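You operate a simulated robot arm through the tools that you are given. There is no shell and no other tool. Be economical: measure what you need, move in short steps, check, and stop when the job is done.

You run a simulated robot arm. Do the job below in one go: nothing can be reset, and whatever is moved stays where it is left.

Task
Put the blue bin from the near top of the long table on the top of the pale wood bench. Take the 4 cm gauge block from the middle top of the long table and put it on top of the black bottle there. Take the blue pen sleeve and leave it on the middle of the side desk. Count the cleaning pads on the far top of the long table, then put as many of the water bottles from the far top of the long table on the low shelf of the set-up bench. Fetch the white folded cloth from the far top of the long table and set it on the notebook. Put the lens that says "70 mm" from the top of the small goods bench on the front of the long bench and the lens that says "200 mm" on top of the brown carton of seals. Fetch the lens cap from the top of the small goods bench and set it on the cassette there. Fetch the green strap roll from the top of the small goods bench and stand it on top of the carton there. Fetch the blue pen from the right end of the blue workbench and stand it on the blue mat. Put the 20 mm round spacer from the top of the steel trolley on top of the travel cup there and the 17 mm round spacer on the front of the long bench. Do these in any order. Set down upright: water bottle, strap roll, blue pen.

It is judged by the outcome, as a careful person would: the job done as asked, and still so three seconds after it is handed in. It fails if anything else is knocked over, pushed out of place, dropped, spilled or broken. Lids that push on must go on centred and level and be pressed home; caps that screw on are set level and turned clockwise until they are tight. Flat cloth is picked up by pressing the open fingertips on it (5 to 10 N) and closing them slowly along it; thin cloth reads only 2 to 8 mm in the jaws.

Robot
A 6-joint arm with a two-finger parallel gripper on a trunk, on a base that drives. Base frame: it is fixed to the floor where the robot stands at the start and does not move with it; the origin is under the middle of the robot, x ahead of it, y to its left, z up; the surface under the hand at the start is at about z = 740. Readings come in mm, degrees, newtons and seconds.
With the tool pointing down near the work surface it reaches from about 400 to 920 mm from the robot's upright axis, wherever it stands. Its first joint turns from -115.0 to 115.0 degrees. Places, roughly: bin [750, 0, 750]; black bottle (6x6x13 cm) [500, 200, 800]; blue mat (18x15 cm) [-460, -5700, 860]; blue pen (3x3x13 cm) [-1200, -2800, 900]; blue pen sleeve [500, 500, 750]; carton [-250, -3750, 1000]; carton of seals [-1500, -3500, 1000]; cassette [-1000, -3750, 750]; cleaning pad (7x5x3 cm) [600, 1200, 800]; cleaning pad (8x5x4 cm) [500, 1500, 800]; folded cloth [750, 1750, 750]; front of the long bench (34x15 cm) [-1300, -5600, 860]; gauge block [750, 250, 750]; lens [-2000, -3750, 1000]; lens cap (7x8x5 cm) [-1300, -3700, 900]; low shelf of the set-up bench [-2400, -1500, 200]; middle of the side desk (32x20 cm) [1420, -2580, 740]; notebook (16x22x2 cm) [400, 1900, 700]; round spacer [-750, -1500, 750]; strap roll [-750, -3750, 1000]; top of the pale wood bench [-2400, 900, 800]; travel cup [-750, -1500, 1000]; water bottle [750, 1250, 750]. Payload 3.43 kg.
The TCP is the grasp point between the finger pads, 34 mm short of the fingertips. In the tool frame z runs along the fingers and y along their closing line. The gripper opens to 128 mm. The fingers are 24 mm wide and 12 mm thick; the gripper's body (48 by 130 mm) begins 96 mm behind the TCP.
Orientation is that of the tool frame in the base frame, as a unit quaternion [x, y, z, w]. With the fingers straight down and closing along the base's y, the tool's x points along the base's -x, its y along +y and its z along -z.

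Tools
- The arm moves only by the tool play_rows. Its argument "deltas" is a list of rows, each a list of 3 entries, a list of its own where there are three numbers: the shift along the base's x, y, z in units of 400 mm (1.0 is 400 mm), then the turn, a rotation vector about the base's x, y, z in units of 120 degrees (1.0 is 120 degrees), then the closure, from 0 (fully open) to 1 (shut). In form: [[[x, y, z], [ax, ay, az], hand], ...]. A call has 1 to 12 rows; each row is the pose to reach, as a shift and turn from the pose commanded when the call began. A call with a number of a shift or a turn outside -1 to 1 is refused whole. Rows are played at 5 a second. More than 50 mm and 8.6 degrees between two rows, or a gripper value outside its range, and nothing of the call is played. Where a pose cannot be reached the arm comes as near as it can. A force on the tool above 40 N (or 10 N above the force at the start of the call, whichever is more), or a blocked arm, ends the call early, and 0.2 s more pass. The fingers move at their own pace (about 108 mm/s each) and stop on an object; they squeeze with about 30 N. The grip force told is the motor's: it shows also when the fingers shut on nothing. Time passes only in rows, and 0.2 s behind the last, so rows that repeat a pose let the fingers close. The reply holds the time, the measured pose of the TCP, the force on the tool along the base axes, the opening and the grip force, in the units named above and with some noise, with the torque about the TCP (base axes, N m) and any sound that the robot's microphone picked up.
- Cameras (640 x 400 px; columns grow to the right, rows downward): "scene" is now at [45.9, 230.1, 1230.2]; the picture's right is [0.40, -0.92, 0.00], its down [-0.55, -0.24, -0.80] and it looks along [0.74, 0.32, -0.60] (base axes); focal length 240 px, centre (320, 200). "wrist" rides on the gripper at [76, -11, -160] in the tool frame; the picture's right is [0.15, 0.99, 0.00], its down [-0.88, 0.13, -0.46] and it looks along [-0.45, 0.07, 0.89] (tool axes); focal length 234 px, centre (320, 200). There is no depth. A picture from a camera that has moved, and an enlarged one, comes with that camera's place and axes in the base frame and with its lens.
- snapshot(camera): a new picture of that camera. No time passes.
- raise_lower(by): slides the trunk up (or, below 0, down) by that many mm; the arm and the scene camera ride with it, the base frame stays. It gives what a move gives, with no picture.
- steer(legs): drives the robot by 1 to 6 legs, each [ahead, turn to the left] in mm and degrees, along the robot's own axes; the way and the turn of a leg run together, so that a leg with both is an arc; at most 1500 mm and 180 degrees a leg. The arm and the cameras ride along, it lands a little off, and it stops where it bumps. It gives what a move gives.
- head_to(pan, tilt): turns the head with the scene camera to pan (to the left, within 103 degrees either way) and tilt (down, from -29 to 69), counted from straight ahead of the robot. It gives what a move gives.
- zoom(camera, box): a new picture of the part [left, top, right, bottom] of that camera's present view, enlarged. No time passes.
- finish_job(): hands the job in; it is judged then, once.

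Work in short steps. Places have to be worked out from the pictures, the camera data and where the tool is seen: move nearer, look again, correct. Check each grasp and each placing, and mend what went wrong. You have 588 turns and 360 pictures in all, those below and enlarged ones among them. Open the gripper and draw the arm clear of the work before you hand the job in, unless the task says otherwise; then end with one line.

The tools are called after ">>>" as name(argument=value, ...) on one line, values as JSON. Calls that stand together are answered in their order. play_rows: Moves the arm, as the interface text tells. Its arguments: {"type":"object","properties":{"deltas":{"type":"array","items":{"type":"array"}}},"required":["deltas"]} The other tools are called the same way: raise_lower (by) slides the trunk up or down; steer (legs) drives the base; head_to (pan, tilt) turns the head that bears the scene camera; snapshot (camera) takes a picture; zoom (camera, box) takes an enlarged picture of a part of a camera's view; finish_job () hands the job in.

At the start:

```text
time: 0.0
tcp_pos: [546.3, 152.5, 1047.3]
tcp_rot: [0.0, 1.0, 0.0, 0.0]
ft_force: [-0.1, -0.1, -0.2]
moment: [0.0, 0.0, -0.02]
grip_width: 128.0
grasp_force: 0.1
trunk travel left (down, up): [-500.0, 290.0]
robot x, y, heading: [-0.4, 0.8, -0.0]
head pan, tilt: [23.6, 36.6]
```

scene: 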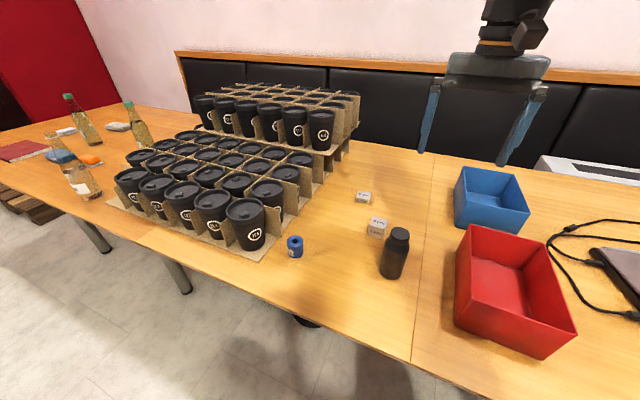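
wrist: 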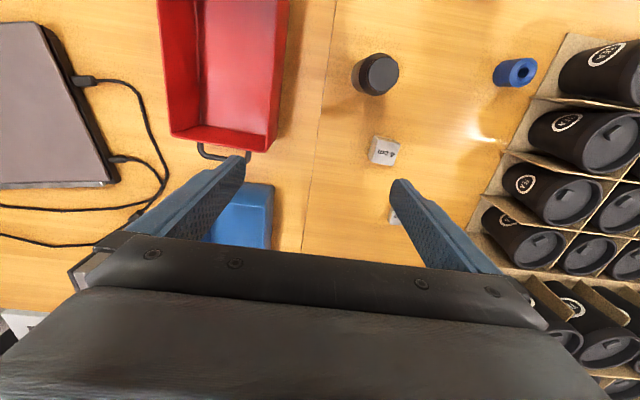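

I start by looking closely at the blocks near the bottle to read which is the 4 cm one.

>>> zoom(camera="scene", box=[280, 170, 440, 290])

>>> zoom(camera="wrist", box=[320, 30, 560, 240])

```text
3.33 times, centred on (360, 230) of scene
camera zoom: at [45.9, 230.1, 1230.2], right [0.4, -0.92, 0.0], down [-0.55, -0.24, -0.8], along [0.74, 0.32, -0.6], focal length 800 px, centre (187, 100)
```

zoom: 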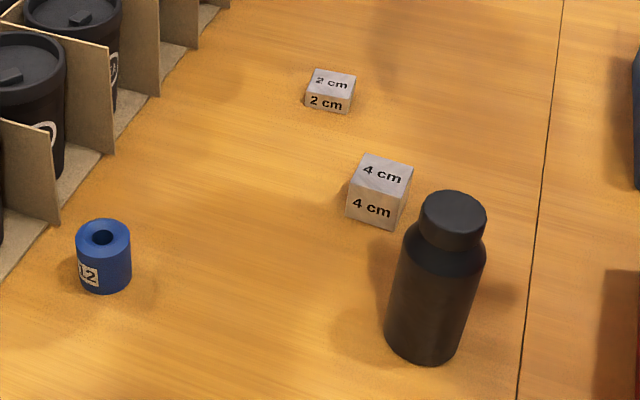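

```text
1.90 times, centred on (440, 135) of wrist
camera zoom: at [470.7, 140.5, 1206.0], right [-0.15, 0.99, 0.0], down [0.88, 0.13, 0.46], along [0.45, 0.07, -0.89], focal length 446 px, centre (91, 324)
```

zoom: 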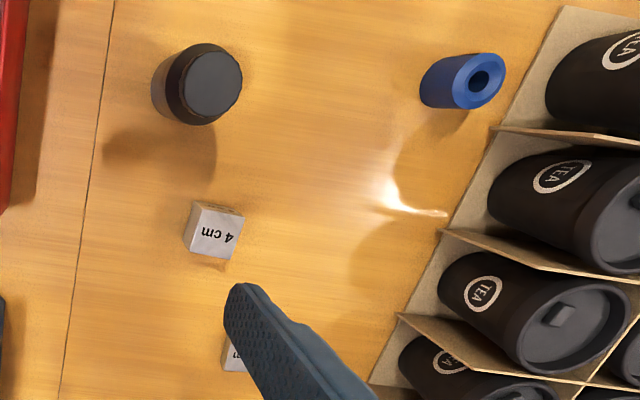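

The 4 cm block is at about (571, 279), square to the axes, and the bottle is at (452, 220) with its top at about z = 870. I move above the block and check with the wrist camera.

>>> play_rows(deltas=[[[0.012, 0.063, -0.073], [0, 0, 0], 0.2], [[0.025, 0.126, -0.147], [0, 0, 0], 0.3], [[0.037, 0.19, -0.22], [0, 0, 0], 0.3], [[0.05, 0.253, -0.294], [0, 0, 0], 0.3], [[0.062, 0.316, -0.3675], [0, 0, 0], 0.3], [[0.062, 0.316, -0.3675], [0, 0, 0], 0.3]])

>>> snapshot(camera="wrist")

>>> snapshot(camera="scene")

```text
time: 1.4
tcp_pos: [572.9, 278.2, 899.9]
tcp_rot: [0.0, 1.0, 0.0, 0.0]
ft_force: [-0.5, -0.1, 0.2]
moment: [-0.02, 0.0, 0.01]
grip_width: 89.6
grasp_force: 0.1
trunk travel left (down, up): [-500.0, 290.0]
robot x, y, heading: [0.5, -0.9, -0.1]
head pan, tilt: [23.6, 36.6]
```

```text
355 pictures are left
camera wrist: at [497.4, 267.8, 1058.2], right [-0.15, 0.99, 0.0], down [0.88, 0.13, 0.46], along [0.45, 0.07, -0.89], focal length 234 px, centre (320, 200)
```

wrist: 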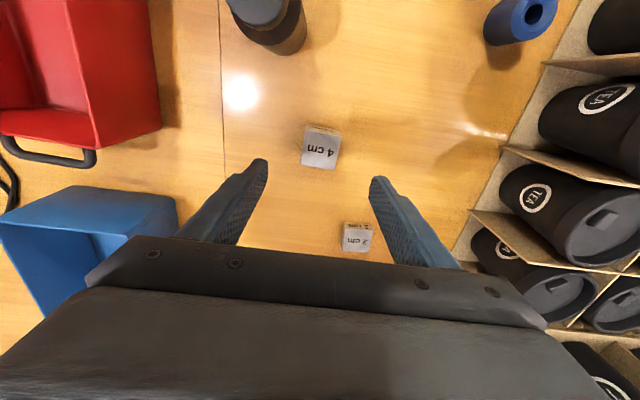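

```text
354 pictures are left
camera scene: at [45.9, 230.1, 1230.2], right [0.4, -0.92, 0.0], down [-0.55, -0.24, -0.8], along [0.74, 0.32, -0.6], focal length 240 px, centre (320, 200)
```

scene: 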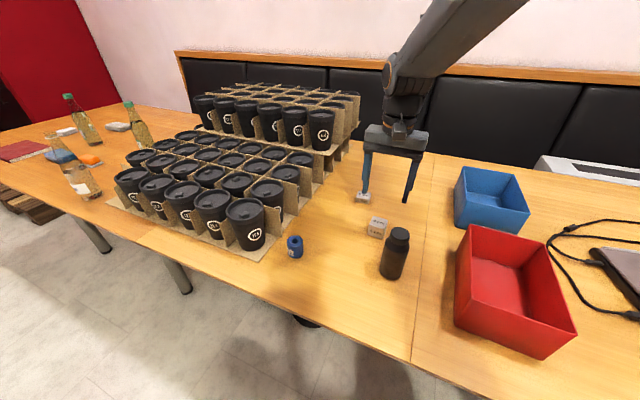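

The block is at (569, 279) as expected. I go down and close on it.

>>> play_rows(deltas=[[[-0.006, 0.001, -0.1], [0, 0, 0], 0.3], [[-0.006, 0.001, -0.2], [0, 0, 0], 0.3], [[-0.006, 0.001, -0.27], [0, 0, 0], 0.3], [[-0.006, 0.001, -0.302], [0, 0, 0], 0.3], [[-0.006, 0.001, -0.302], [0, 0, 0], 0.5], [[-0.006, 0.001, -0.302], [0, 0, 0], 0.65], [[-0.006, 0.001, -0.302], [0, 0, 0], 0.8], [[-0.006, 0.001, -0.302], [0, 0, 0], 1.0], [[-0.006, 0.001, -0.302], [0, 0, 0], 1.0]])

>>> snapshot(camera="wrist")

```text
time: 3.4
tcp_pos: [570.9, 278.8, 778.3]
tcp_rot: [0.0, 1.0, 0.0, 0.0]
ft_force: [-0.6, -0.1, -0.2]
moment: [0.0, -0.02, -0.03]
grip_width: 43.6
grasp_force: 29.9
trunk travel left (down, up): [-500.0, 290.0]
robot x, y, heading: [-1.1, -0.6, 0.0]
head pan, tilt: [23.6, 36.6]
```

```text
353 pictures are left
camera wrist: at [494.3, 267.7, 937.7], right [-0.15, 0.99, 0.0], down [0.88, 0.13, 0.46], along [0.45, 0.07, -0.89], focal length 234 px, centre (320, 200)
```

wrist: 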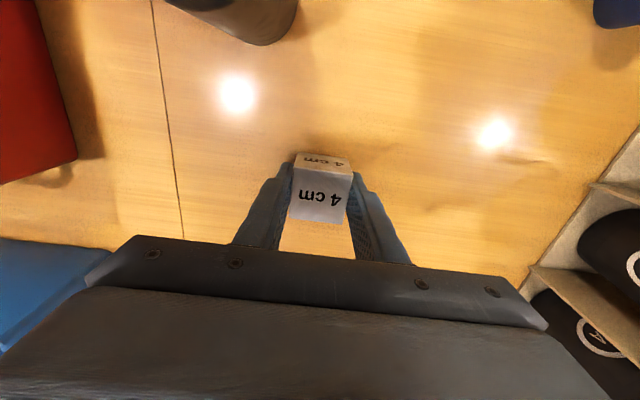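

The block is gripped (43.6 mm). I lift it and carry it above the bottle at (452, 220).

>>> play_rows(deltas=[[[0, 0, 0.05], [0, 0, 0], 1.0], [[0, 0, 0.15], [0, 0, 0], 1.0], [[0, 0, 0.27], [0, 0, 0], 1.0], [[0, 0, 0.39], [0, 0, 0], 1.0], [[-0.07, -0.036, 0.41], [0, 0, 0], 1.0], [[-0.15, -0.075, 0.41], [0, 0, 0], 1.0], [[-0.22, -0.11, 0.41], [0, 0, 0], 1.0], [[-0.291, -0.147, 0.41], [0, 0, 0], 1.0], [[-0.291, -0.147, 0.41], [0, 0, 0], 1.0]])

>>> snapshot(camera="wrist")

>>> zoom(camera="scene", box=[330, 130, 490, 290])

```text
time: 5.4
tcp_pos: [453.0, 220.5, 943.2]
tcp_rot: [0.001, 1.0, 0.0, -0.001]
ft_force: [-0.3, -0.5, -3.0]
moment: [0.01, 0.01, -0.01]
grip_width: 43.8
grasp_force: 30.0
trunk travel left (down, up): [-500.0, 290.0]
robot x, y, heading: [2.8, 3.2, 0.0]
head pan, tilt: [23.6, 36.6]
```

```text
352 pictures are left
camera wrist: at [376.6, 208.6, 1102.3], right [-0.15, 0.99, 0.0], down [0.88, 0.13, 0.46], along [0.45, 0.07, -0.89], focal length 234 px, centre (320, 200)
```

wrist: 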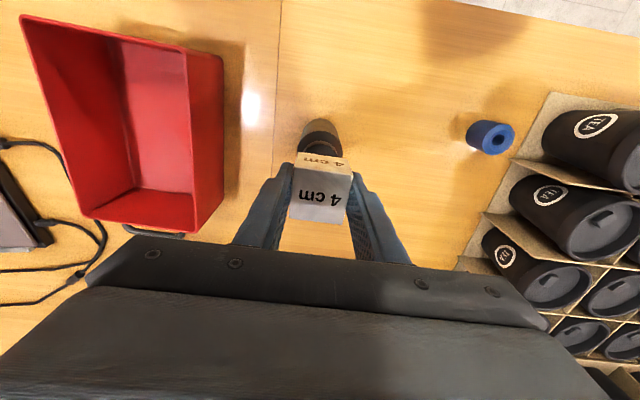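

```text
2.50 times, centred on (410, 210) of scene
camera zoom: at [46.1, 230.2, 1230.2], right [0.4, -0.92, 0.0], down [-0.55, -0.24, -0.8], along [0.74, 0.32, -0.6], focal length 600 px, centre (95, 175)
```

zoom: 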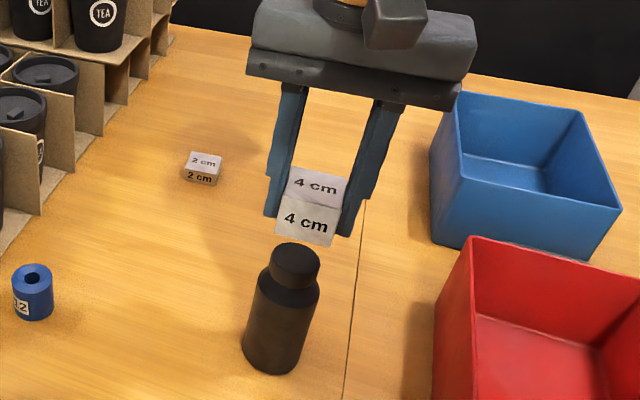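

The block sits over the cap. I lower it in small steps, expecting contact at about TCP z = 908.

>>> play_rows(deltas=[[[-0.005, 0, -0.03], [0, 0, 0], 1.0], [[-0.005, 0, -0.05], [0, 0, 0], 1.0], [[-0.005, 0, -0.06], [0, 0, 0], 1.0], [[-0.005, 0, -0.07], [0, 0, 0], 1.0], [[-0.005, 0, -0.075], [0, 0, 0], 1.0], [[-0.005, 0, -0.08], [0, 0, 0], 1.0]])

>>> zoom(camera="scene", box=[330, 130, 490, 290])

```text
time: 6.8
tcp_pos: [450.3, 218.1, 912.0]
tcp_rot: [0.0, 1.0, 0.0, 0.0]
ft_force: [0.1, 1.1, -2.4]
moment: [0.01, 0.01, -0.01]
grip_width: 43.3
grasp_force: 30.1
trunk travel left (down, up): [-500.0, 290.0]
robot x, y, heading: [-2.0, -0.9, -0.1]
head pan, tilt: [23.6, 36.6]
```

```text
2.50 times, centred on (410, 210) of scene
camera zoom: at [46.0, 230.1, 1230.2], right [0.4, -0.92, 0.0], down [-0.55, -0.24, -0.8], along [0.74, 0.32, -0.6], focal length 600 px, centre (95, 175)
```

zoom: 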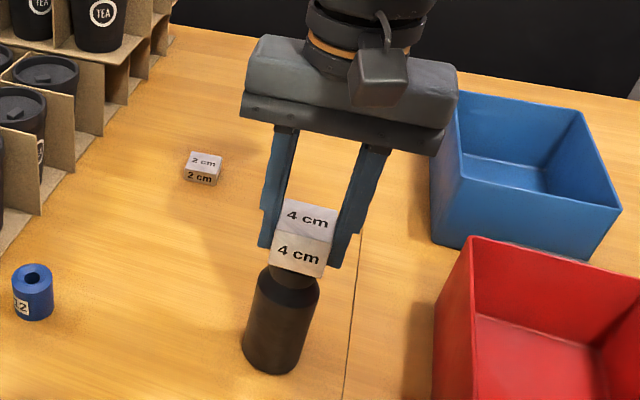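

Not yet in contact; I lower by single millimetres watching the force.

>>> play_rows(deltas=[[[0, 0, -0.004], [0, 0, 0], 1.0], [[0, 0, -0.008], [0, 0, 0], 1.0], [[0, 0, -0.01], [0, 0, 0], 1.0]])

```text
time: 7.6
tcp_pos: [450.3, 219.9, 908.4]
tcp_rot: [0.0, 1.0, 0.001, 0.001]
ft_force: [-2.8, -4.3, 20.2]
moment: [-0.29, 0.11, -0.01]
grip_width: 43.4
grasp_force: 29.5
trunk travel left (down, up): [-500.0, 290.0]
robot x, y, heading: [3.1, -3.5, -0.0]
head pan, tilt: [23.6, 36.6]
```

Contact is made at 908 with 20 N. I ease off a millimetre, then open slowly and look.

>>> play_rows(deltas=[[[0, 0, 0.0025], [0, 0, 0], 1.0], [[0, 0, 0.0025], [0, 0, 0], 0.6], [[0, 0, 0.0025], [0, 0, 0], 0.5], [[0, 0, 0.0025], [0, 0, 0], 0.4], [[0, 0, 0.0025], [0, 0, 0], 0.3], [[0, 0, 0.0025], [0, 0, 0], 0.3]])

>>> zoom(camera="scene", box=[330, 130, 490, 290])

>>> snapshot(camera="wrist")

```text
time: 9.0
tcp_pos: [450.8, 219.6, 907.9]
tcp_rot: [0.001, 1.0, 0.0, 0.0]
ft_force: [-0.4, -0.3, 0.3]
moment: [0.04, -0.04, 0.03]
grip_width: 89.5
grasp_force: 0.0
trunk travel left (down, up): [-500.0, 290.0]
robot x, y, heading: [0.6, 0.3, -0.1]
head pan, tilt: [23.6, 36.6]
```

```text
2.50 times, centred on (410, 210) of scene
camera zoom: at [45.9, 230.1, 1230.2], right [0.4, -0.92, 0.0], down [-0.55, -0.24, -0.8], along [0.74, 0.32, -0.6], focal length 600 px, centre (95, 175)
```

zoom: 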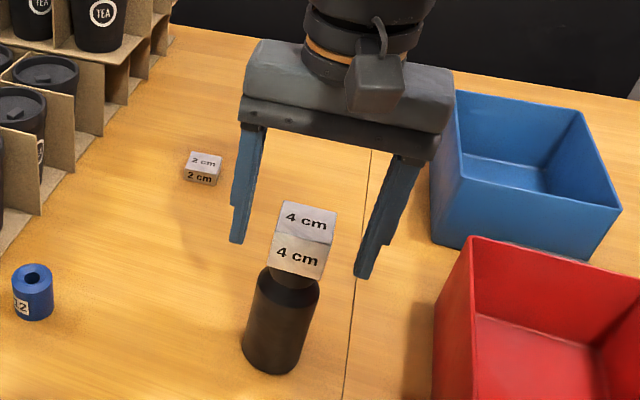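

```text
348 pictures are left
camera wrist: at [374.7, 208.5, 1066.3], right [-0.15, 0.99, 0.0], down [0.88, 0.13, 0.46], along [0.45, 0.07, -0.89], focal length 234 px, centre (320, 200)
```

wrist: 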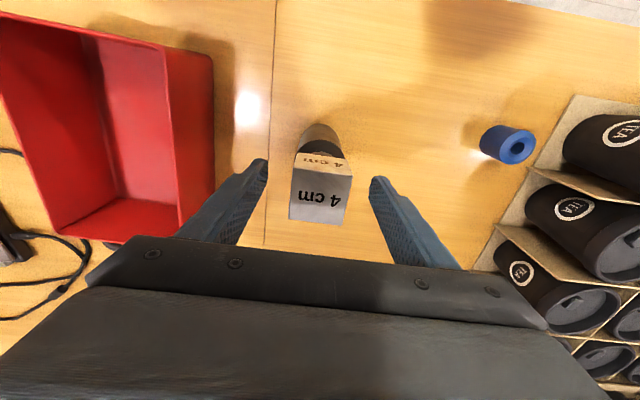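

The block stands on the bottle. I rise clear and look toward the blue bin.

>>> play_rows(deltas=[[[0, 0, 0.1], [0, 0, 0], 0.3], [[0, 0, 0.22], [0, 0, 0], 0.3], [[0, 0, 0.34], [0, 0, 0], 0.2], [[0.08, -0.08, 0.36], [0, 0, 0], 0.1], [[0.16, -0.16, 0.36], [0, 0, 0], 0], [[0.24, -0.24, 0.36], [0, 0, 0], 0], [[0.32, -0.32, 0.36], [0, 0, 0], 0], [[0.4, -0.4, 0.36], [0, 0, 0], 0], [[0.4, -0.48, 0.36], [0, 0, 0], 0]])

>>> snapshot(camera="wrist")

>>> zoom(camera="scene", box=[420, 140, 600, 260])

```text
time: 11.0
tcp_pos: [611.2, 31.2, 1052.6]
tcp_rot: [0.0, 1.0, 0.0, 0.0]
ft_force: [0.2, -0.1, -0.4]
moment: [-0.03, -0.02, 0.04]
grip_width: 128.0
grasp_force: 0.0
trunk travel left (down, up): [-500.0, 290.0]
robot x, y, heading: [-3.5, 0.9, 0.0]
head pan, tilt: [23.6, 36.6]
```

```text
347 pictures are left
camera wrist: at [535.8, 19.9, 1211.1], right [-0.15, 0.99, 0.0], down [0.88, 0.13, 0.46], along [0.45, 0.07, -0.89], focal length 234 px, centre (320, 200)
```

wrist: 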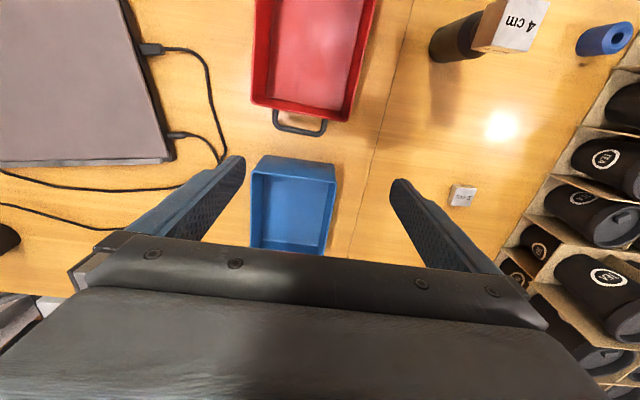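

```text
3.33 times, centred on (510, 200) of scene
camera zoom: at [45.9, 230.3, 1230.2], right [0.4, -0.92, 0.0], down [-0.55, -0.24, -0.8], along [0.74, 0.32, -0.6], focal length 800 px, centre (-313, 200)
```

zoom: 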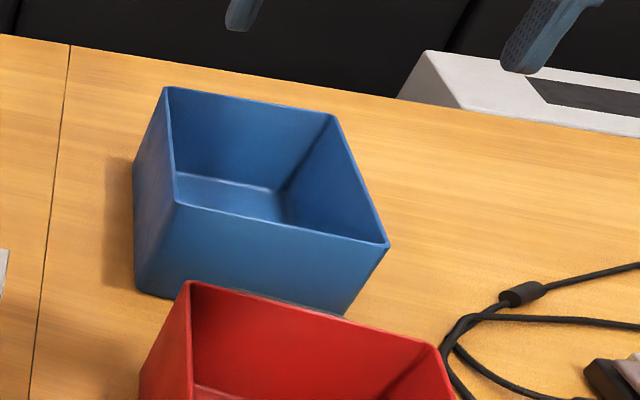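

The blue bin spans about x 686–898, y −74…71, rim at z ≈ 837. I'll grip its left wall at mid-length, moving above (793, 71) first.

>>> play_rows(deltas=[[[0.09, 0.02, 0], [0, 0, 0], 0.2], [[0.18, 0.04, 0], [0, 0, 0], 0.4], [[0.28, 0.06, 0], [0, 0, 0], 0.45], [[0.37, 0.08, 0], [0, 0, 0], 0.45], [[0.457, 0.1, -0.05], [0, 0, 0], 0.45], [[0.457, 0.1, -0.15], [0, 0, 0], 0.45], [[0.457, 0.1, -0.25], [0, 0, 0], 0.45], [[0.457, 0.1, -0.25], [0, 0, 0], 0.45]])

>>> snapshot(camera="wrist")

>>> zoom(camera="scene", box=[420, 100, 600, 260])

```text
time: 12.8
tcp_pos: [794.2, 69.0, 953.2]
tcp_rot: [-0.001, 1.0, 0.0, -0.001]
ft_force: [0.1, 0.0, 0.1]
moment: [0.0, 0.03, 0.0]
grip_width: 70.6
grasp_force: 0.0
trunk travel left (down, up): [-500.0, 290.0]
robot x, y, heading: [-1.6, 0.0, 0.1]
head pan, tilt: [23.6, 36.6]
```

```text
345 pictures are left
camera wrist: at [718.6, 57.0, 1112.7], right [-0.15, 0.99, 0.0], down [0.88, 0.13, 0.46], along [0.45, 0.07, -0.89], focal length 234 px, centre (320, 200)
```

wrist: 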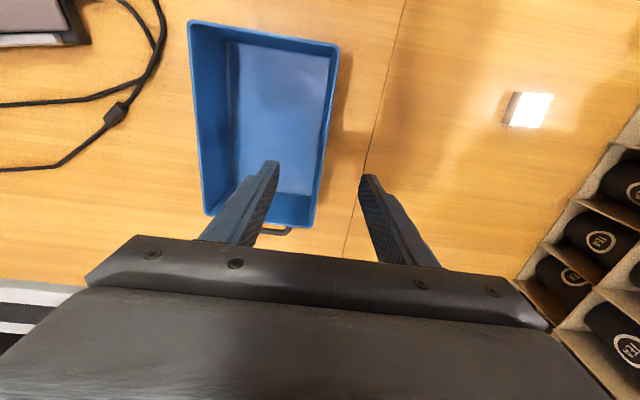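

```text
2.50 times, centred on (510, 180) of scene
camera zoom: at [46.0, 230.1, 1230.2], right [0.4, -0.92, 0.0], down [-0.55, -0.24, -0.8], along [0.74, 0.32, -0.6], focal length 600 px, centre (-155, 250)
```

zoom: 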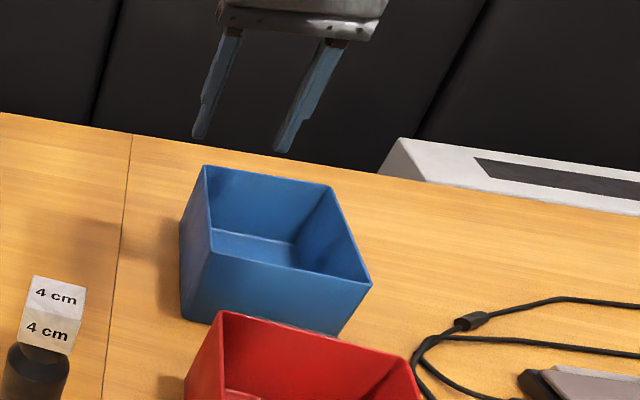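

The bin's left wall is at y ≈ 71 between the open fingers. I descend to TCP z ≈ 812 and close.

>>> play_rows(deltas=[[[0, 0.003, -0.1], [0, 0, 0], 0.45], [[0, 0.003, -0.2], [0, 0, 0], 0.45], [[0, 0.003, -0.3], [0, 0, 0], 0.45], [[0, 0.003, -0.355], [0, 0, 0], 0.45], [[0, 0.003, -0.355], [0, 0, 0], 0.6], [[0, 0.003, -0.355], [0, 0, 0], 0.75], [[0, 0.003, -0.355], [0, 0, 0], 0.9], [[0, 0.003, -0.355], [0, 0, 0], 1.0], [[0, 0.003, -0.355], [0, 0, 0], 1.0], [[0, 0.003, -0.355], [0, 0, 0], 1.0]])

>>> snapshot(camera="wrist")

```text
time: 15.0
tcp_pos: [794.3, 68.0, 810.0]
tcp_rot: [0.0, 1.0, 0.0, 0.0]
ft_force: [0.0, 0.4, 0.1]
moment: [0.06, -0.14, 0.04]
grip_width: 3.6
grasp_force: 29.8
trunk travel left (down, up): [-500.0, 290.0]
robot x, y, heading: [1.5, -0.5, -0.1]
head pan, tilt: [23.6, 36.6]
```

```text
343 pictures are left
camera wrist: at [718.8, 56.5, 969.3], right [-0.15, 0.99, 0.0], down [0.88, 0.13, 0.46], along [0.45, 0.07, -0.89], focal length 234 px, centre (320, 200)
```

wrist: 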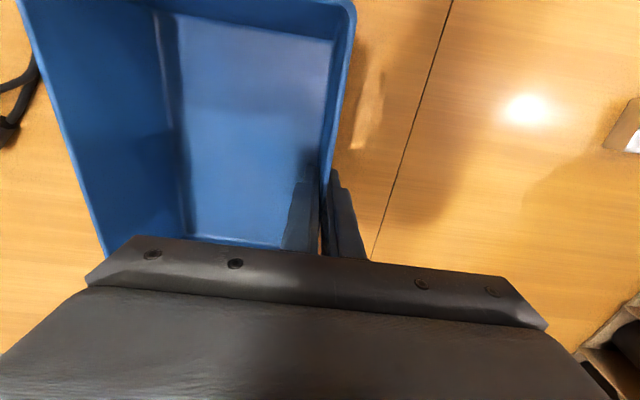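

The wall is held. I lift the bin well clear.

>>> play_rows(deltas=[[[0, 0, 0.04], [0, 0, 0], 1.0], [[0, 0, 0.1], [0, 0, 0], 1.0], [[0, 0, 0.2], [0, 0, 0], 1.0], [[0, 0, 0.3], [0, 0, 0], 1.0], [[0, 0, 0.4], [0, 0, 0], 1.0], [[0, 0, 0.5], [0, 0, 0], 1.0], [[0, 0, 0.6], [0, 0, 0], 1.0], [[0, 0, 0.65], [0, 0, 0], 1.0]])

>>> snapshot(camera="scene")

```text
time: 16.8
tcp_pos: [795.0, 66.2, 1070.4]
tcp_rot: [-0.001, 1.0, 0.0, 0.0]
ft_force: [0.2, 0.0, -2.0]
moment: [0.16, 0.04, 0.0]
grip_width: 3.6
grasp_force: 30.1
trunk travel left (down, up): [-500.0, 290.0]
robot x, y, heading: [2.1, 4.6, 0.3]
head pan, tilt: [23.6, 36.6]
```

```text
342 pictures are left
camera scene: at [46.1, 230.1, 1230.2], right [0.4, -0.92, 0.0], down [-0.55, -0.24, -0.8], along [0.74, 0.32, -0.6], focal length 240 px, centre (320, 200)
```

scene: 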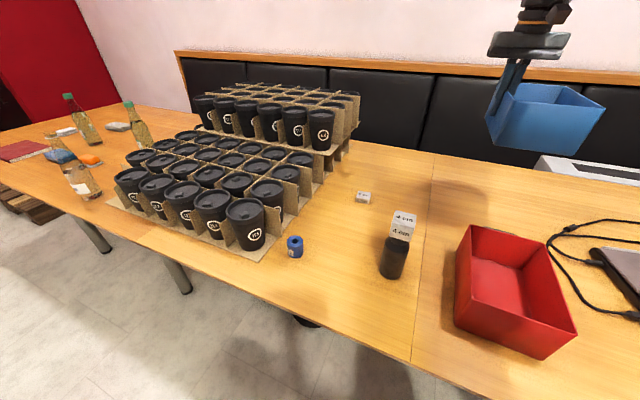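

The bin is held level. I draw the arm in over the robot's front and look around with the head to map the room.

>>> play_rows(deltas=[[[-0.1, 0, 0], [0, 0, 0], 1.0], [[-0.2, 0, 0], [0, 0, 0], 1.0], [[-0.3, 0, 0], [0, 0, 0], 1.0], [[-0.4, 0, 0], [0, 0, 0], 1.0], [[-0.5, 0, 0], [0, 0, 0], 1.0]])

>>> head_to(pan=100, tilt=15)

>>> snapshot(camera="scene")

>>> head_to(pan=-100, tilt=15)

>>> snapshot(camera="scene")

```text
time: 18.0
tcp_pos: [593.2, 69.4, 1070.6]
tcp_rot: [0.001, 1.0, 0.0, -0.001]
ft_force: [-0.1, -0.5, -3.8]
moment: [0.13, 0.08, 0.0]
grip_width: 3.6
grasp_force: 30.2
trunk travel left (down, up): [-500.0, 290.0]
robot x, y, heading: [1.5, -2.4, -0.0]
head pan, tilt: [23.6, 36.6]
```

```text
time: 19.5
tcp_pos: [594.4, 68.9, 1071.9]
tcp_rot: [0.0, 1.0, 0.001, -0.001]
ft_force: [-0.8, 0.8, -2.2]
moment: [0.14, 0.0, 0.0]
grip_width: 3.8
grasp_force: 30.1
trunk travel left (down, up): [-500.0, 290.0]
robot x, y, heading: [0.9, 1.2, 0.3]
head pan, tilt: [100.0, 15.0]
```

```text
341 pictures are left
camera scene: at [-50.0, 287.2, 1264.7], right [0.98, 0.17, 0.0], down [0.04, -0.26, -0.97], along [-0.17, 0.95, -0.26], focal length 240 px, centre (320, 200)
```

scene: 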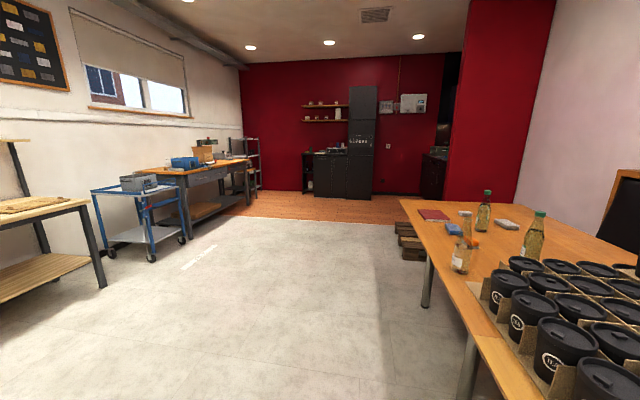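

```text
time: 22.4
tcp_pos: [594.7, 67.8, 1071.6]
tcp_rot: [0.0, 1.0, 0.0, 0.0]
ft_force: [-1.0, 0.4, -2.0]
moment: [0.12, -0.02, -0.01]
grip_width: 3.7
grasp_force: 30.1
trunk travel left (down, up): [-500.0, 290.0]
robot x, y, heading: [-2.1, -0.0, 0.2]
head pan, tilt: [-100.0, 15.0]
```

```text
340 pictures are left
camera scene: at [-50.1, 103.2, 1264.7], right [-0.98, 0.17, 0.0], down [0.04, 0.25, -0.97], along [-0.17, -0.95, -0.26], focal length 240 px, centre (320, 200)
```

scene: 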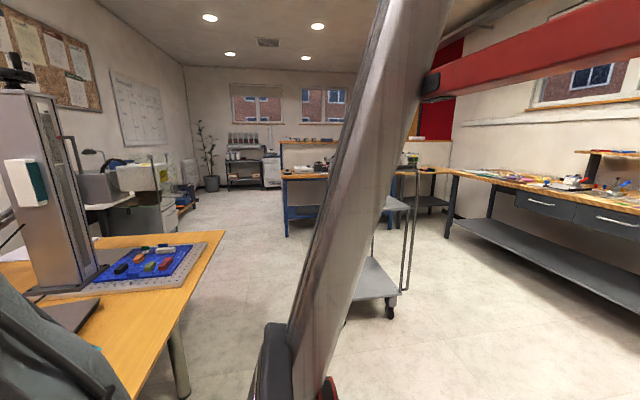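

The way behind and to the pale bench looks open. I back off from the table and turn left towards the pale bench.

>>> steer(legs=[[-700, 0], [0, 152]])

>>> head_to(pan=10, tilt=30)

>>> snapshot(camera="scene")

```text
time: 32.5
tcp_pos: [-1258.1, 212.7, 1072.5]
tcp_rot: [0.972, -0.236, 0.0, 0.0]
ft_force: [0.7, 0.2, -2.2]
moment: [-0.13, 0.05, -0.03]
grip_width: 3.5
grasp_force: 29.5
trunk travel left (down, up): [-500.0, 290.0]
robot x, y, heading: [-692.9, 3.7, 152.8]
head pan, tilt: [-100.0, 15.0]
```

```text
time: 34.4
tcp_pos: [-1257.0, 211.8, 1070.2]
tcp_rot: [0.972, -0.237, 0.0, 0.0]
ft_force: [0.5, 0.3, -2.0]
moment: [-0.15, 0.06, 0.01]
grip_width: 3.7
grasp_force: 29.5
trunk travel left (down, up): [-500.0, 290.0]
robot x, y, heading: [-696.8, 1.9, 152.8]
head pan, tilt: [10.0, 30.0]
```

```text
339 pictures are left
camera scene: at [-845.6, -160.6, 1240.5], right [0.3, 0.95, 0.0], down [0.48, -0.15, -0.87], along [-0.83, 0.26, -0.5], focal length 240 px, centre (320, 200)
```

scene: 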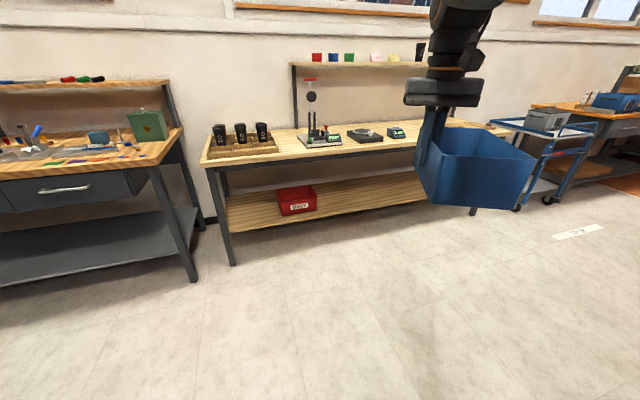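

The pale bench front edge is near x = −2210, spanning y −400…1800; items occupy its left half. I drive to about (−1500, 1100) facing it and look for free space.

>>> steer(legs=[[0, -26.5], [1361, 0], [0, 53.7]])

>>> snapshot(camera="scene")

>>> snapshot(camera="wrist")

```text
time: 44.9
tcp_pos: [-2063.8, 1039.8, 1071.2]
tcp_rot: [1.0, -0.015, -0.001, 0.0]
ft_force: [-0.3, -0.4, -1.7]
moment: [-0.16, -0.02, 0.01]
grip_width: 3.8
grasp_force: 30.0
trunk travel left (down, up): [-500.0, 290.0]
robot x, y, heading: [-1467.5, 1094.4, 178.3]
head pan, tilt: [10.0, 30.0]
```

```text
338 pictures are left
camera scene: at [-1530.8, 883.8, 1240.5], right [-0.15, 0.99, 0.0], down [0.49, 0.07, -0.87], along [-0.86, -0.13, -0.5], focal length 240 px, centre (320, 200)
```

scene: 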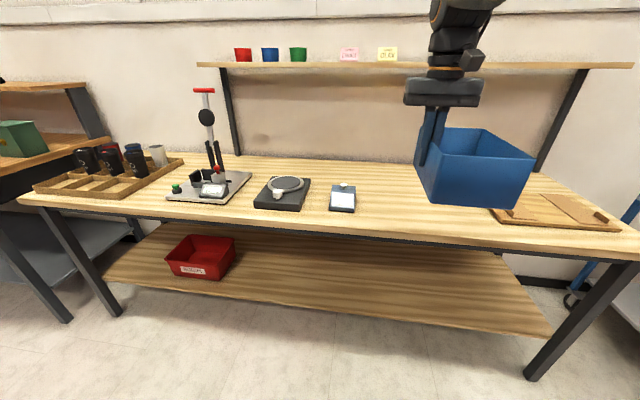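

```text
337 pictures are left
camera wrist: at [-1987.5, 1049.4, 1230.4], right [0.12, -0.99, 0.0], down [-0.88, -0.11, 0.46], along [-0.45, -0.05, -0.89], focal length 234 px, centre (320, 200)
```

wrist: 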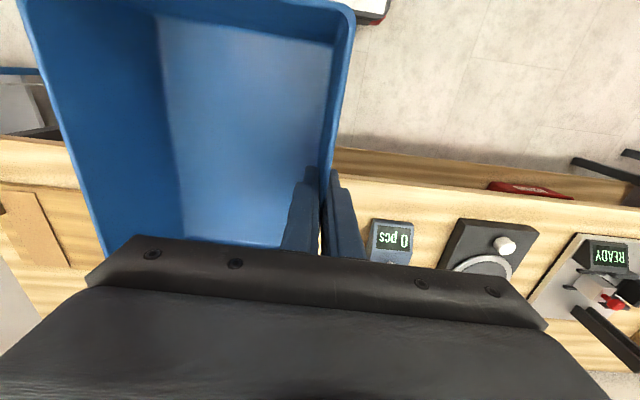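

The free space is around (−2430, 1150), between the counting scale and the board. I drive 230 mm closer and correct y with the arm afterwards.

>>> steer(legs=[[230, 0]])

>>> head_to(pan=0, tilt=38)

>>> snapshot(camera="scene")

```text
time: 46.6
tcp_pos: [-2292.3, 1045.9, 1071.6]
tcp_rot: [1.0, -0.013, 0.0, 0.0]
ft_force: [1.0, 0.3, -1.5]
moment: [-0.12, -0.03, 0.03]
grip_width: 3.7
grasp_force: 30.1
trunk travel left (down, up): [-500.0, 290.0]
robot x, y, heading: [-1693.0, 1096.8, 178.3]
head pan, tilt: [10.0, 30.0]
```

```text
time: 47.3
tcp_pos: [-2292.1, 1045.9, 1071.2]
tcp_rot: [1.0, -0.014, 0.0, -0.001]
ft_force: [-0.3, 0.6, -1.6]
moment: [-0.17, 0.01, 0.0]
grip_width: 3.7
grasp_force: 30.1
trunk travel left (down, up): [-500.0, 290.0]
robot x, y, heading: [-1695.8, 1102.2, 178.3]
head pan, tilt: [0.0, 38.0]
```

```text
336 pictures are left
camera scene: at [-1756.5, 905.7, 1228.2], right [0.03, 1.0, 0.0], down [0.62, -0.02, -0.79], along [-0.79, 0.02, -0.62], focal length 240 px, centre (320, 200)
```

scene: 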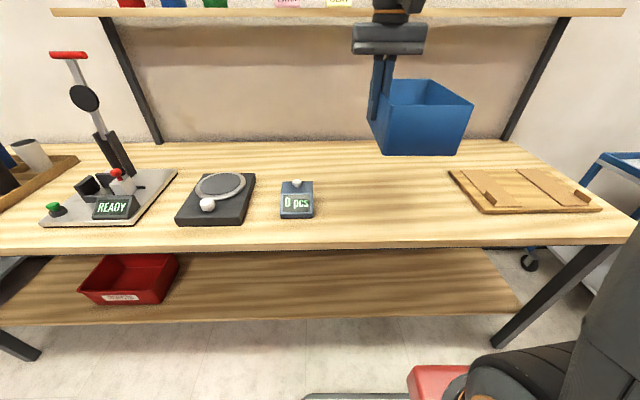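

Free table lies between y 905 and 1400. I move the arm out to put the bin's middle at (−2430, 1150) and lower it most of the way.

>>> play_rows(deltas=[[[-0.1, 0.03, 0], [0, 0, 0], 1.0], [[-0.2, 0.05, 0], [0, 0, 0], 1.0], [[-0.3, 0.08, 0], [0, 0, 0], 1.0], [[-0.345, 0.083, -0.08], [0, 0, 0], 1.0], [[-0.345, 0.083, -0.19], [0, 0, 0], 1.0], [[-0.345, 0.083, -0.3], [0, 0, 0], 1.0], [[-0.345, 0.083, -0.41], [0, 0, 0], 1.0], [[-0.345, 0.083, -0.5], [0, 0, 0], 1.0], [[-0.345, 0.083, -0.55], [0, 0, 0], 1.0], [[-0.345, 0.083, -0.57], [0, 0, 0], 1.0]])

>>> snapshot(camera="scene")

```text
time: 49.5
tcp_pos: [-2432.1, 1079.3, 848.5]
tcp_rot: [1.0, -0.013, -0.003, 0.0]
ft_force: [-0.2, 0.2, 27.8]
moment: [0.18, 0.06, 0.02]
grip_width: 3.5
grasp_force: 29.7
trunk travel left (down, up): [-500.0, 290.0]
robot x, y, heading: [-1702.1, 1097.2, 178.6]
head pan, tilt: [0.0, 38.0]
```

```text
335 pictures are left
camera scene: at [-1755.4, 905.8, 1228.4], right [0.03, 1.0, 0.0], down [0.61, -0.02, -0.79], along [-0.79, 0.02, -0.62], focal length 240 px, centre (320, 200)
```

scene: 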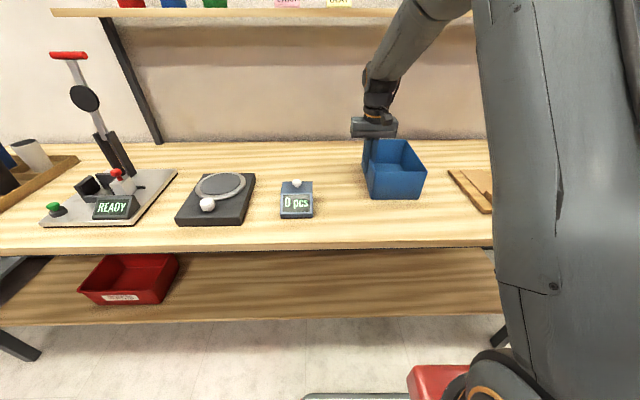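

The bin touched down (27.8 N at z = 848). I ease up a bit and open.

>>> play_rows(deltas=[[[0, 0, 0.005], [0, 0, 0], 1.0], [[0, 0, 0.008], [0, 0, 0], 0.85], [[0, 0, 0.008], [0, 0, 0], 0.75], [[0, 0, 0.008], [0, 0, 0], 0.7], [[0, 0, 0.008], [0, 0, 0], 0.7]])

>>> snapshot(camera="wrist")

```text
time: 50.7
tcp_pos: [-2431.3, 1077.6, 845.7]
tcp_rot: [1.0, -0.014, -0.001, -0.001]
ft_force: [0.2, -0.6, -0.1]
moment: [0.0, -0.01, 0.04]
grip_width: 38.7
grasp_force: 0.2
trunk travel left (down, up): [-500.0, 290.0]
robot x, y, heading: [-1695.8, 1102.1, 178.3]
head pan, tilt: [0.0, 38.0]
```

```text
334 pictures are left
camera wrist: at [-2355.0, 1088.0, 1005.4], right [0.12, -0.99, 0.0], down [-0.88, -0.11, 0.46], along [-0.45, -0.05, -0.89], focal length 234 px, centre (320, 200)
```

wrist: 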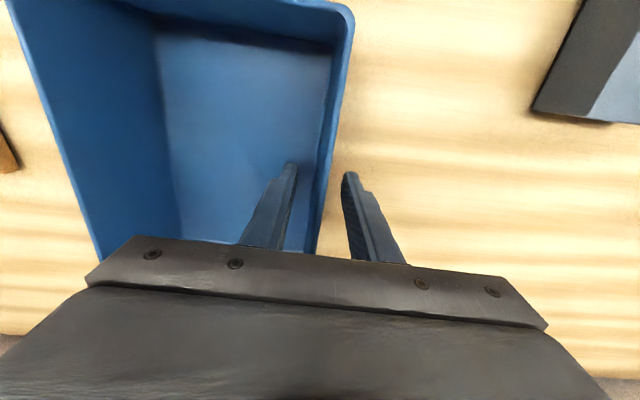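

Released cleanly. I lift the hand straight up, then draw it in.

>>> play_rows(deltas=[[[0, 0, 0.08], [0, 0, 0], 0.7], [[0, 0, 0.18], [0, 0, 0], 0.7], [[0, 0, 0.28], [0, 0, 0], 0.7], [[0, 0, 0.4], [0, 0, 0], 0.5], [[0, 0, 0.52], [0, 0, 0], 0.3], [[0.1, 0, 0.56], [0, 0, 0], 0], [[0.2, 0, 0.56], [0, 0, 0], 0], [[0.32, 0, 0.56], [0, 0, 0], 0], [[0.44, 0, 0.56], [0, 0, 0], 0], [[0.5, 0, 0.56], [0, 0, 0], 0]])

>>> snapshot(camera="scene")

```text
time: 52.9
tcp_pos: [-2230.8, 1082.0, 1069.2]
tcp_rot: [1.0, -0.013, 0.0, 0.0]
ft_force: [-0.4, -0.2, 0.1]
moment: [-0.01, -0.03, -0.02]
grip_width: 128.0
grasp_force: 0.0
trunk travel left (down, up): [-500.0, 290.0]
robot x, y, heading: [-1701.8, 1099.0, 178.2]
head pan, tilt: [0.0, 38.0]
```

```text
333 pictures are left
camera scene: at [-1756.8, 905.7, 1228.1], right [0.03, 1.0, 0.0], down [0.62, -0.02, -0.79], along [-0.79, 0.02, -0.62], focal length 240 px, centre (320, 200)
```

scene: 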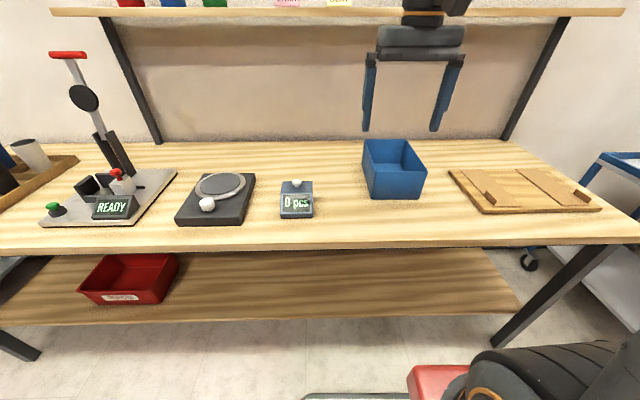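

Bin done. Now I back off and drive to the far part of the long table, to stand near (−80, 1500) facing it.

>>> steer(legs=[[-600, 0], [0, -156.6], [1100, 0], [0, -21.7]])

>>> snapshot(camera="scene")

```text
time: 69.2
tcp_pos: [477.3, 1406.3, 1068.9]
tcp_rot: [0.039, 0.999, 0.0, -0.001]
ft_force: [0.4, -0.2, -0.2]
moment: [0.0, 0.0, 0.01]
grip_width: 128.0
grasp_force: 0.0
trunk travel left (down, up): [-500.0, 290.0]
robot x, y, heading: [-57.8, 1416.0, -4.4]
head pan, tilt: [0.0, 38.0]
```

```text
332 pictures are left
camera scene: at [11.0, 1607.4, 1228.1], right [-0.08, -1.0, 0.0], down [-0.61, 0.05, -0.79], along [0.79, -0.06, -0.62], focal length 240 px, centre (320, 200)
```

scene: 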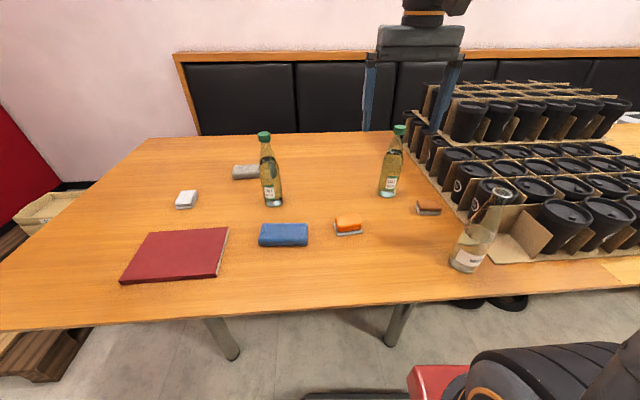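

>>> zoom(camera="scene", box=[100, 120, 300, 290])

>>> zoom(camera="scene", box=[300, 110, 540, 290])

```text
2.35 times, centred on (200, 205) of scene
camera zoom: at [11.0, 1607.4, 1228.1], right [-0.08, -1.0, 0.0], down [-0.61, 0.05, -0.79], along [0.79, -0.06, -0.62], focal length 564 px, centre (602, 188)
```

zoom: 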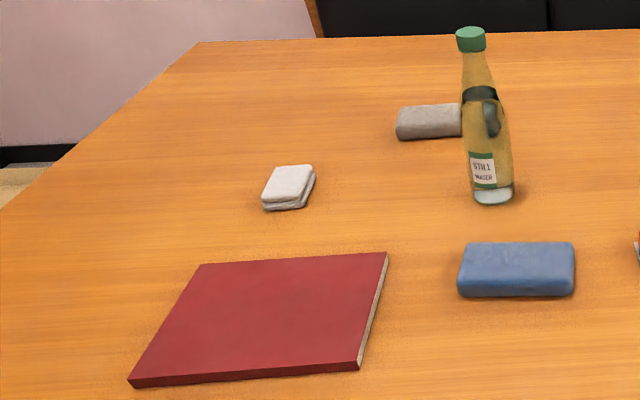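

```text
2.22 times, centred on (420, 200) of scene
camera zoom: at [11.0, 1607.4, 1228.1], right [-0.08, -1.0, 0.0], down [-0.61, 0.05, -0.79], along [0.79, -0.06, -0.62], focal length 533 px, centre (98, 200)
```

zoom: 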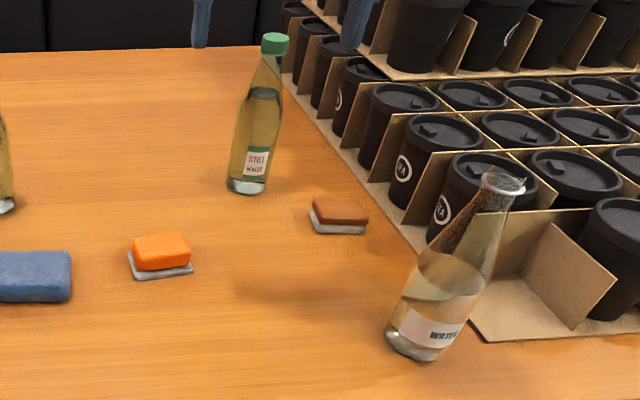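

Orange and brown pads on grey bases are near the listed pad places; I check the blue and grey items and the labels from closer.

>>> snapshot(camera="wrist")

>>> zoom(camera="scene", box=[220, 120, 320, 260])

>>> zoom(camera="scene", box=[320, 180, 460, 250])

```text
329 pictures are left
camera wrist: at [400.9, 1401.7, 1228.1], right [-0.07, 1.0, 0.0], down [0.89, 0.06, 0.46], along [0.45, 0.03, -0.89], focal length 234 px, centre (320, 200)
```

wrist: 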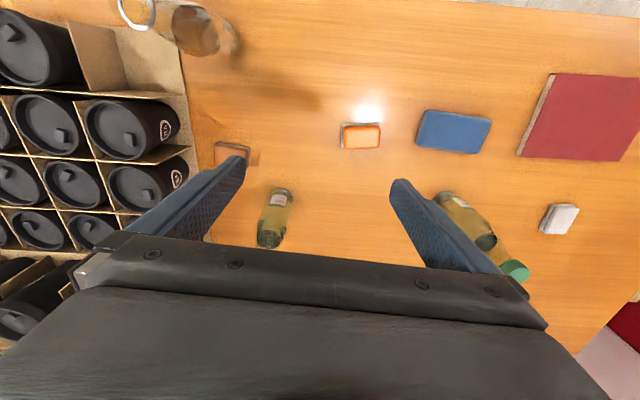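

```text
2.86 times, centred on (270, 190) of scene
camera zoom: at [11.0, 1607.4, 1228.1], right [-0.08, -1.0, 0.0], down [-0.61, 0.05, -0.79], along [0.79, -0.06, -0.62], focal length 685 px, centre (463, 229)
```

zoom: 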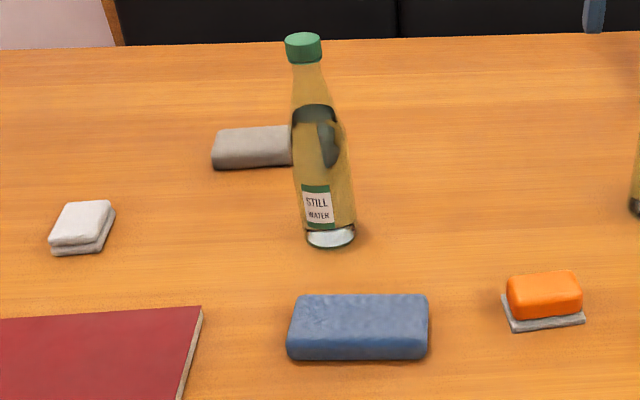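

```text
4.57 times, centred on (390, 215) of scene
camera zoom: at [11.0, 1607.4, 1228.1], right [-0.08, -1.0, 0.0], down [-0.61, 0.05, -0.79], along [0.79, -0.06, -0.62], focal length 1097 px, centre (0, 131)
```

zoom: 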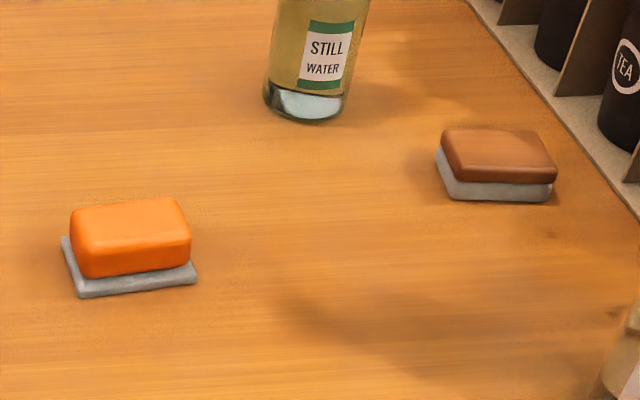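

Two cleaning pads (orange, brown), so both capped STILL WATER bottles go. First the white cloth at about (635, 1978): I shift the robot to y ≈ 1850.

>>> steer(legs=[[0, 94.4], [440, 0], [0, -90]])

>>> snapshot(camera="scene")

>>> snapshot(camera="wrist")

```text
time: 79.9
tcp_pos: [447.7, 1910.9, 1068.3]
tcp_rot: [-0.025, 1.0, 0.0, -0.001]
ft_force: [0.7, 0.1, -0.4]
moment: [0.02, 0.0, -0.03]
grip_width: 128.3
grasp_force: 0.0
trunk travel left (down, up): [-500.0, 290.0]
robot x, y, heading: [-82.9, 1849.4, 3.0]
head pan, tilt: [0.0, 38.0]
```

```text
326 pictures are left
camera scene: at [-40.8, 2049.2, 1228.1], right [0.05, -1.0, 0.0], down [-0.61, -0.03, -0.79], along [0.79, 0.04, -0.62], focal length 240 px, centre (320, 200)
```

scene: 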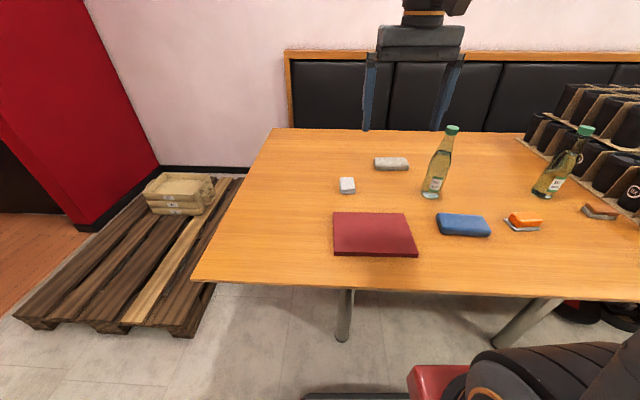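

```text
325 pictures are left
camera wrist: at [372.2, 1895.1, 1228.1], right [-0.2, 0.98, 0.0], down [0.87, 0.18, 0.46], along [0.45, 0.09, -0.89], focal length 234 px, centre (320, 200)
```

wrist: 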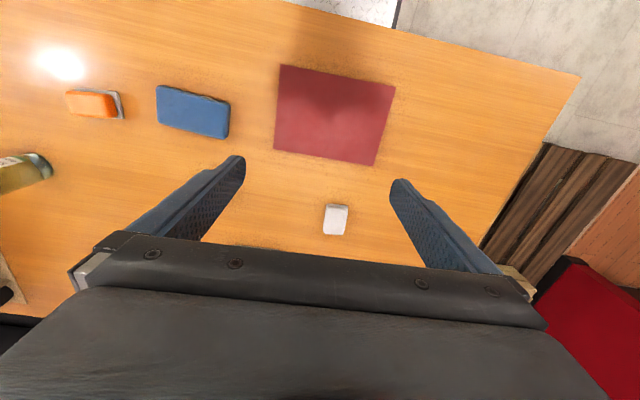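

The cloth is at about (646, 1990) and the notebook's middle at (421, 1927). I move above the cloth for a closer look.

>>> play_rows(deltas=[[[0.07, 0.028, -0.06], [0, 0, 0], 0.1], [[0.14, 0.056, -0.12], [0, 0, 0], 0.2], [[0.21, 0.085, -0.18], [0, 0, 0], 0.2], [[0.28, 0.113, -0.24], [0, 0, 0], 0.2], [[0.35, 0.141, -0.3], [0, 0, 0], 0.2], [[0.42, 0.17, -0.36], [0, 0, 0], 0.2], [[0.495, 0.1975, -0.42], [0, 0, 0], 0.2], [[0.495, 0.1975, -0.42], [0, 0, 0], 0.2]])

>>> snapshot(camera="wrist")

>>> zoom(camera="scene", box=[310, 120, 410, 210])

```text
time: 81.7
tcp_pos: [648.7, 1990.4, 899.1]
tcp_rot: [-0.025, 1.0, 0.0, 0.0]
ft_force: [0.1, -0.1, -0.1]
moment: [-0.02, 0.0, 0.0]
grip_width: 102.6
grasp_force: 0.0
trunk travel left (down, up): [-500.0, 290.0]
robot x, y, heading: [-82.2, 1852.1, 2.9]
head pan, tilt: [0.0, 38.0]
```

```text
324 pictures are left
camera wrist: at [572.8, 1974.6, 1058.3], right [-0.2, 0.98, 0.0], down [0.87, 0.18, 0.46], along [0.45, 0.09, -0.89], focal length 234 px, centre (320, 200)
```

wrist: 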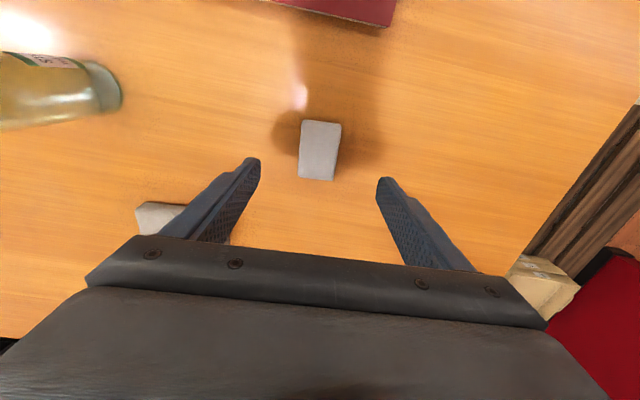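

```text
4.44 times, centred on (360, 165) of scene
camera zoom: at [-40.9, 2049.2, 1228.1], right [0.05, -1.0, 0.0], down [-0.61, -0.03, -0.79], along [0.79, 0.04, -0.62], focal length 1066 px, centre (142, 356)
```

zoom: 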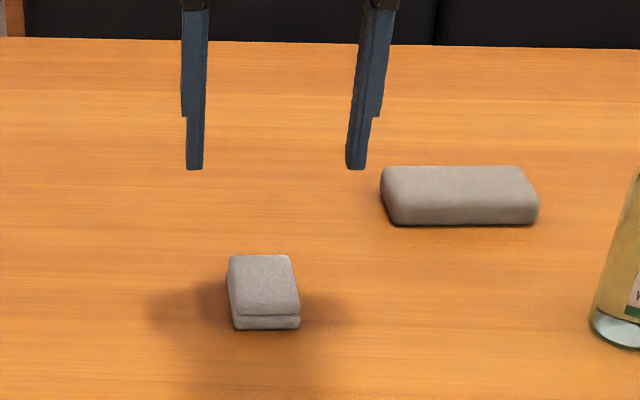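

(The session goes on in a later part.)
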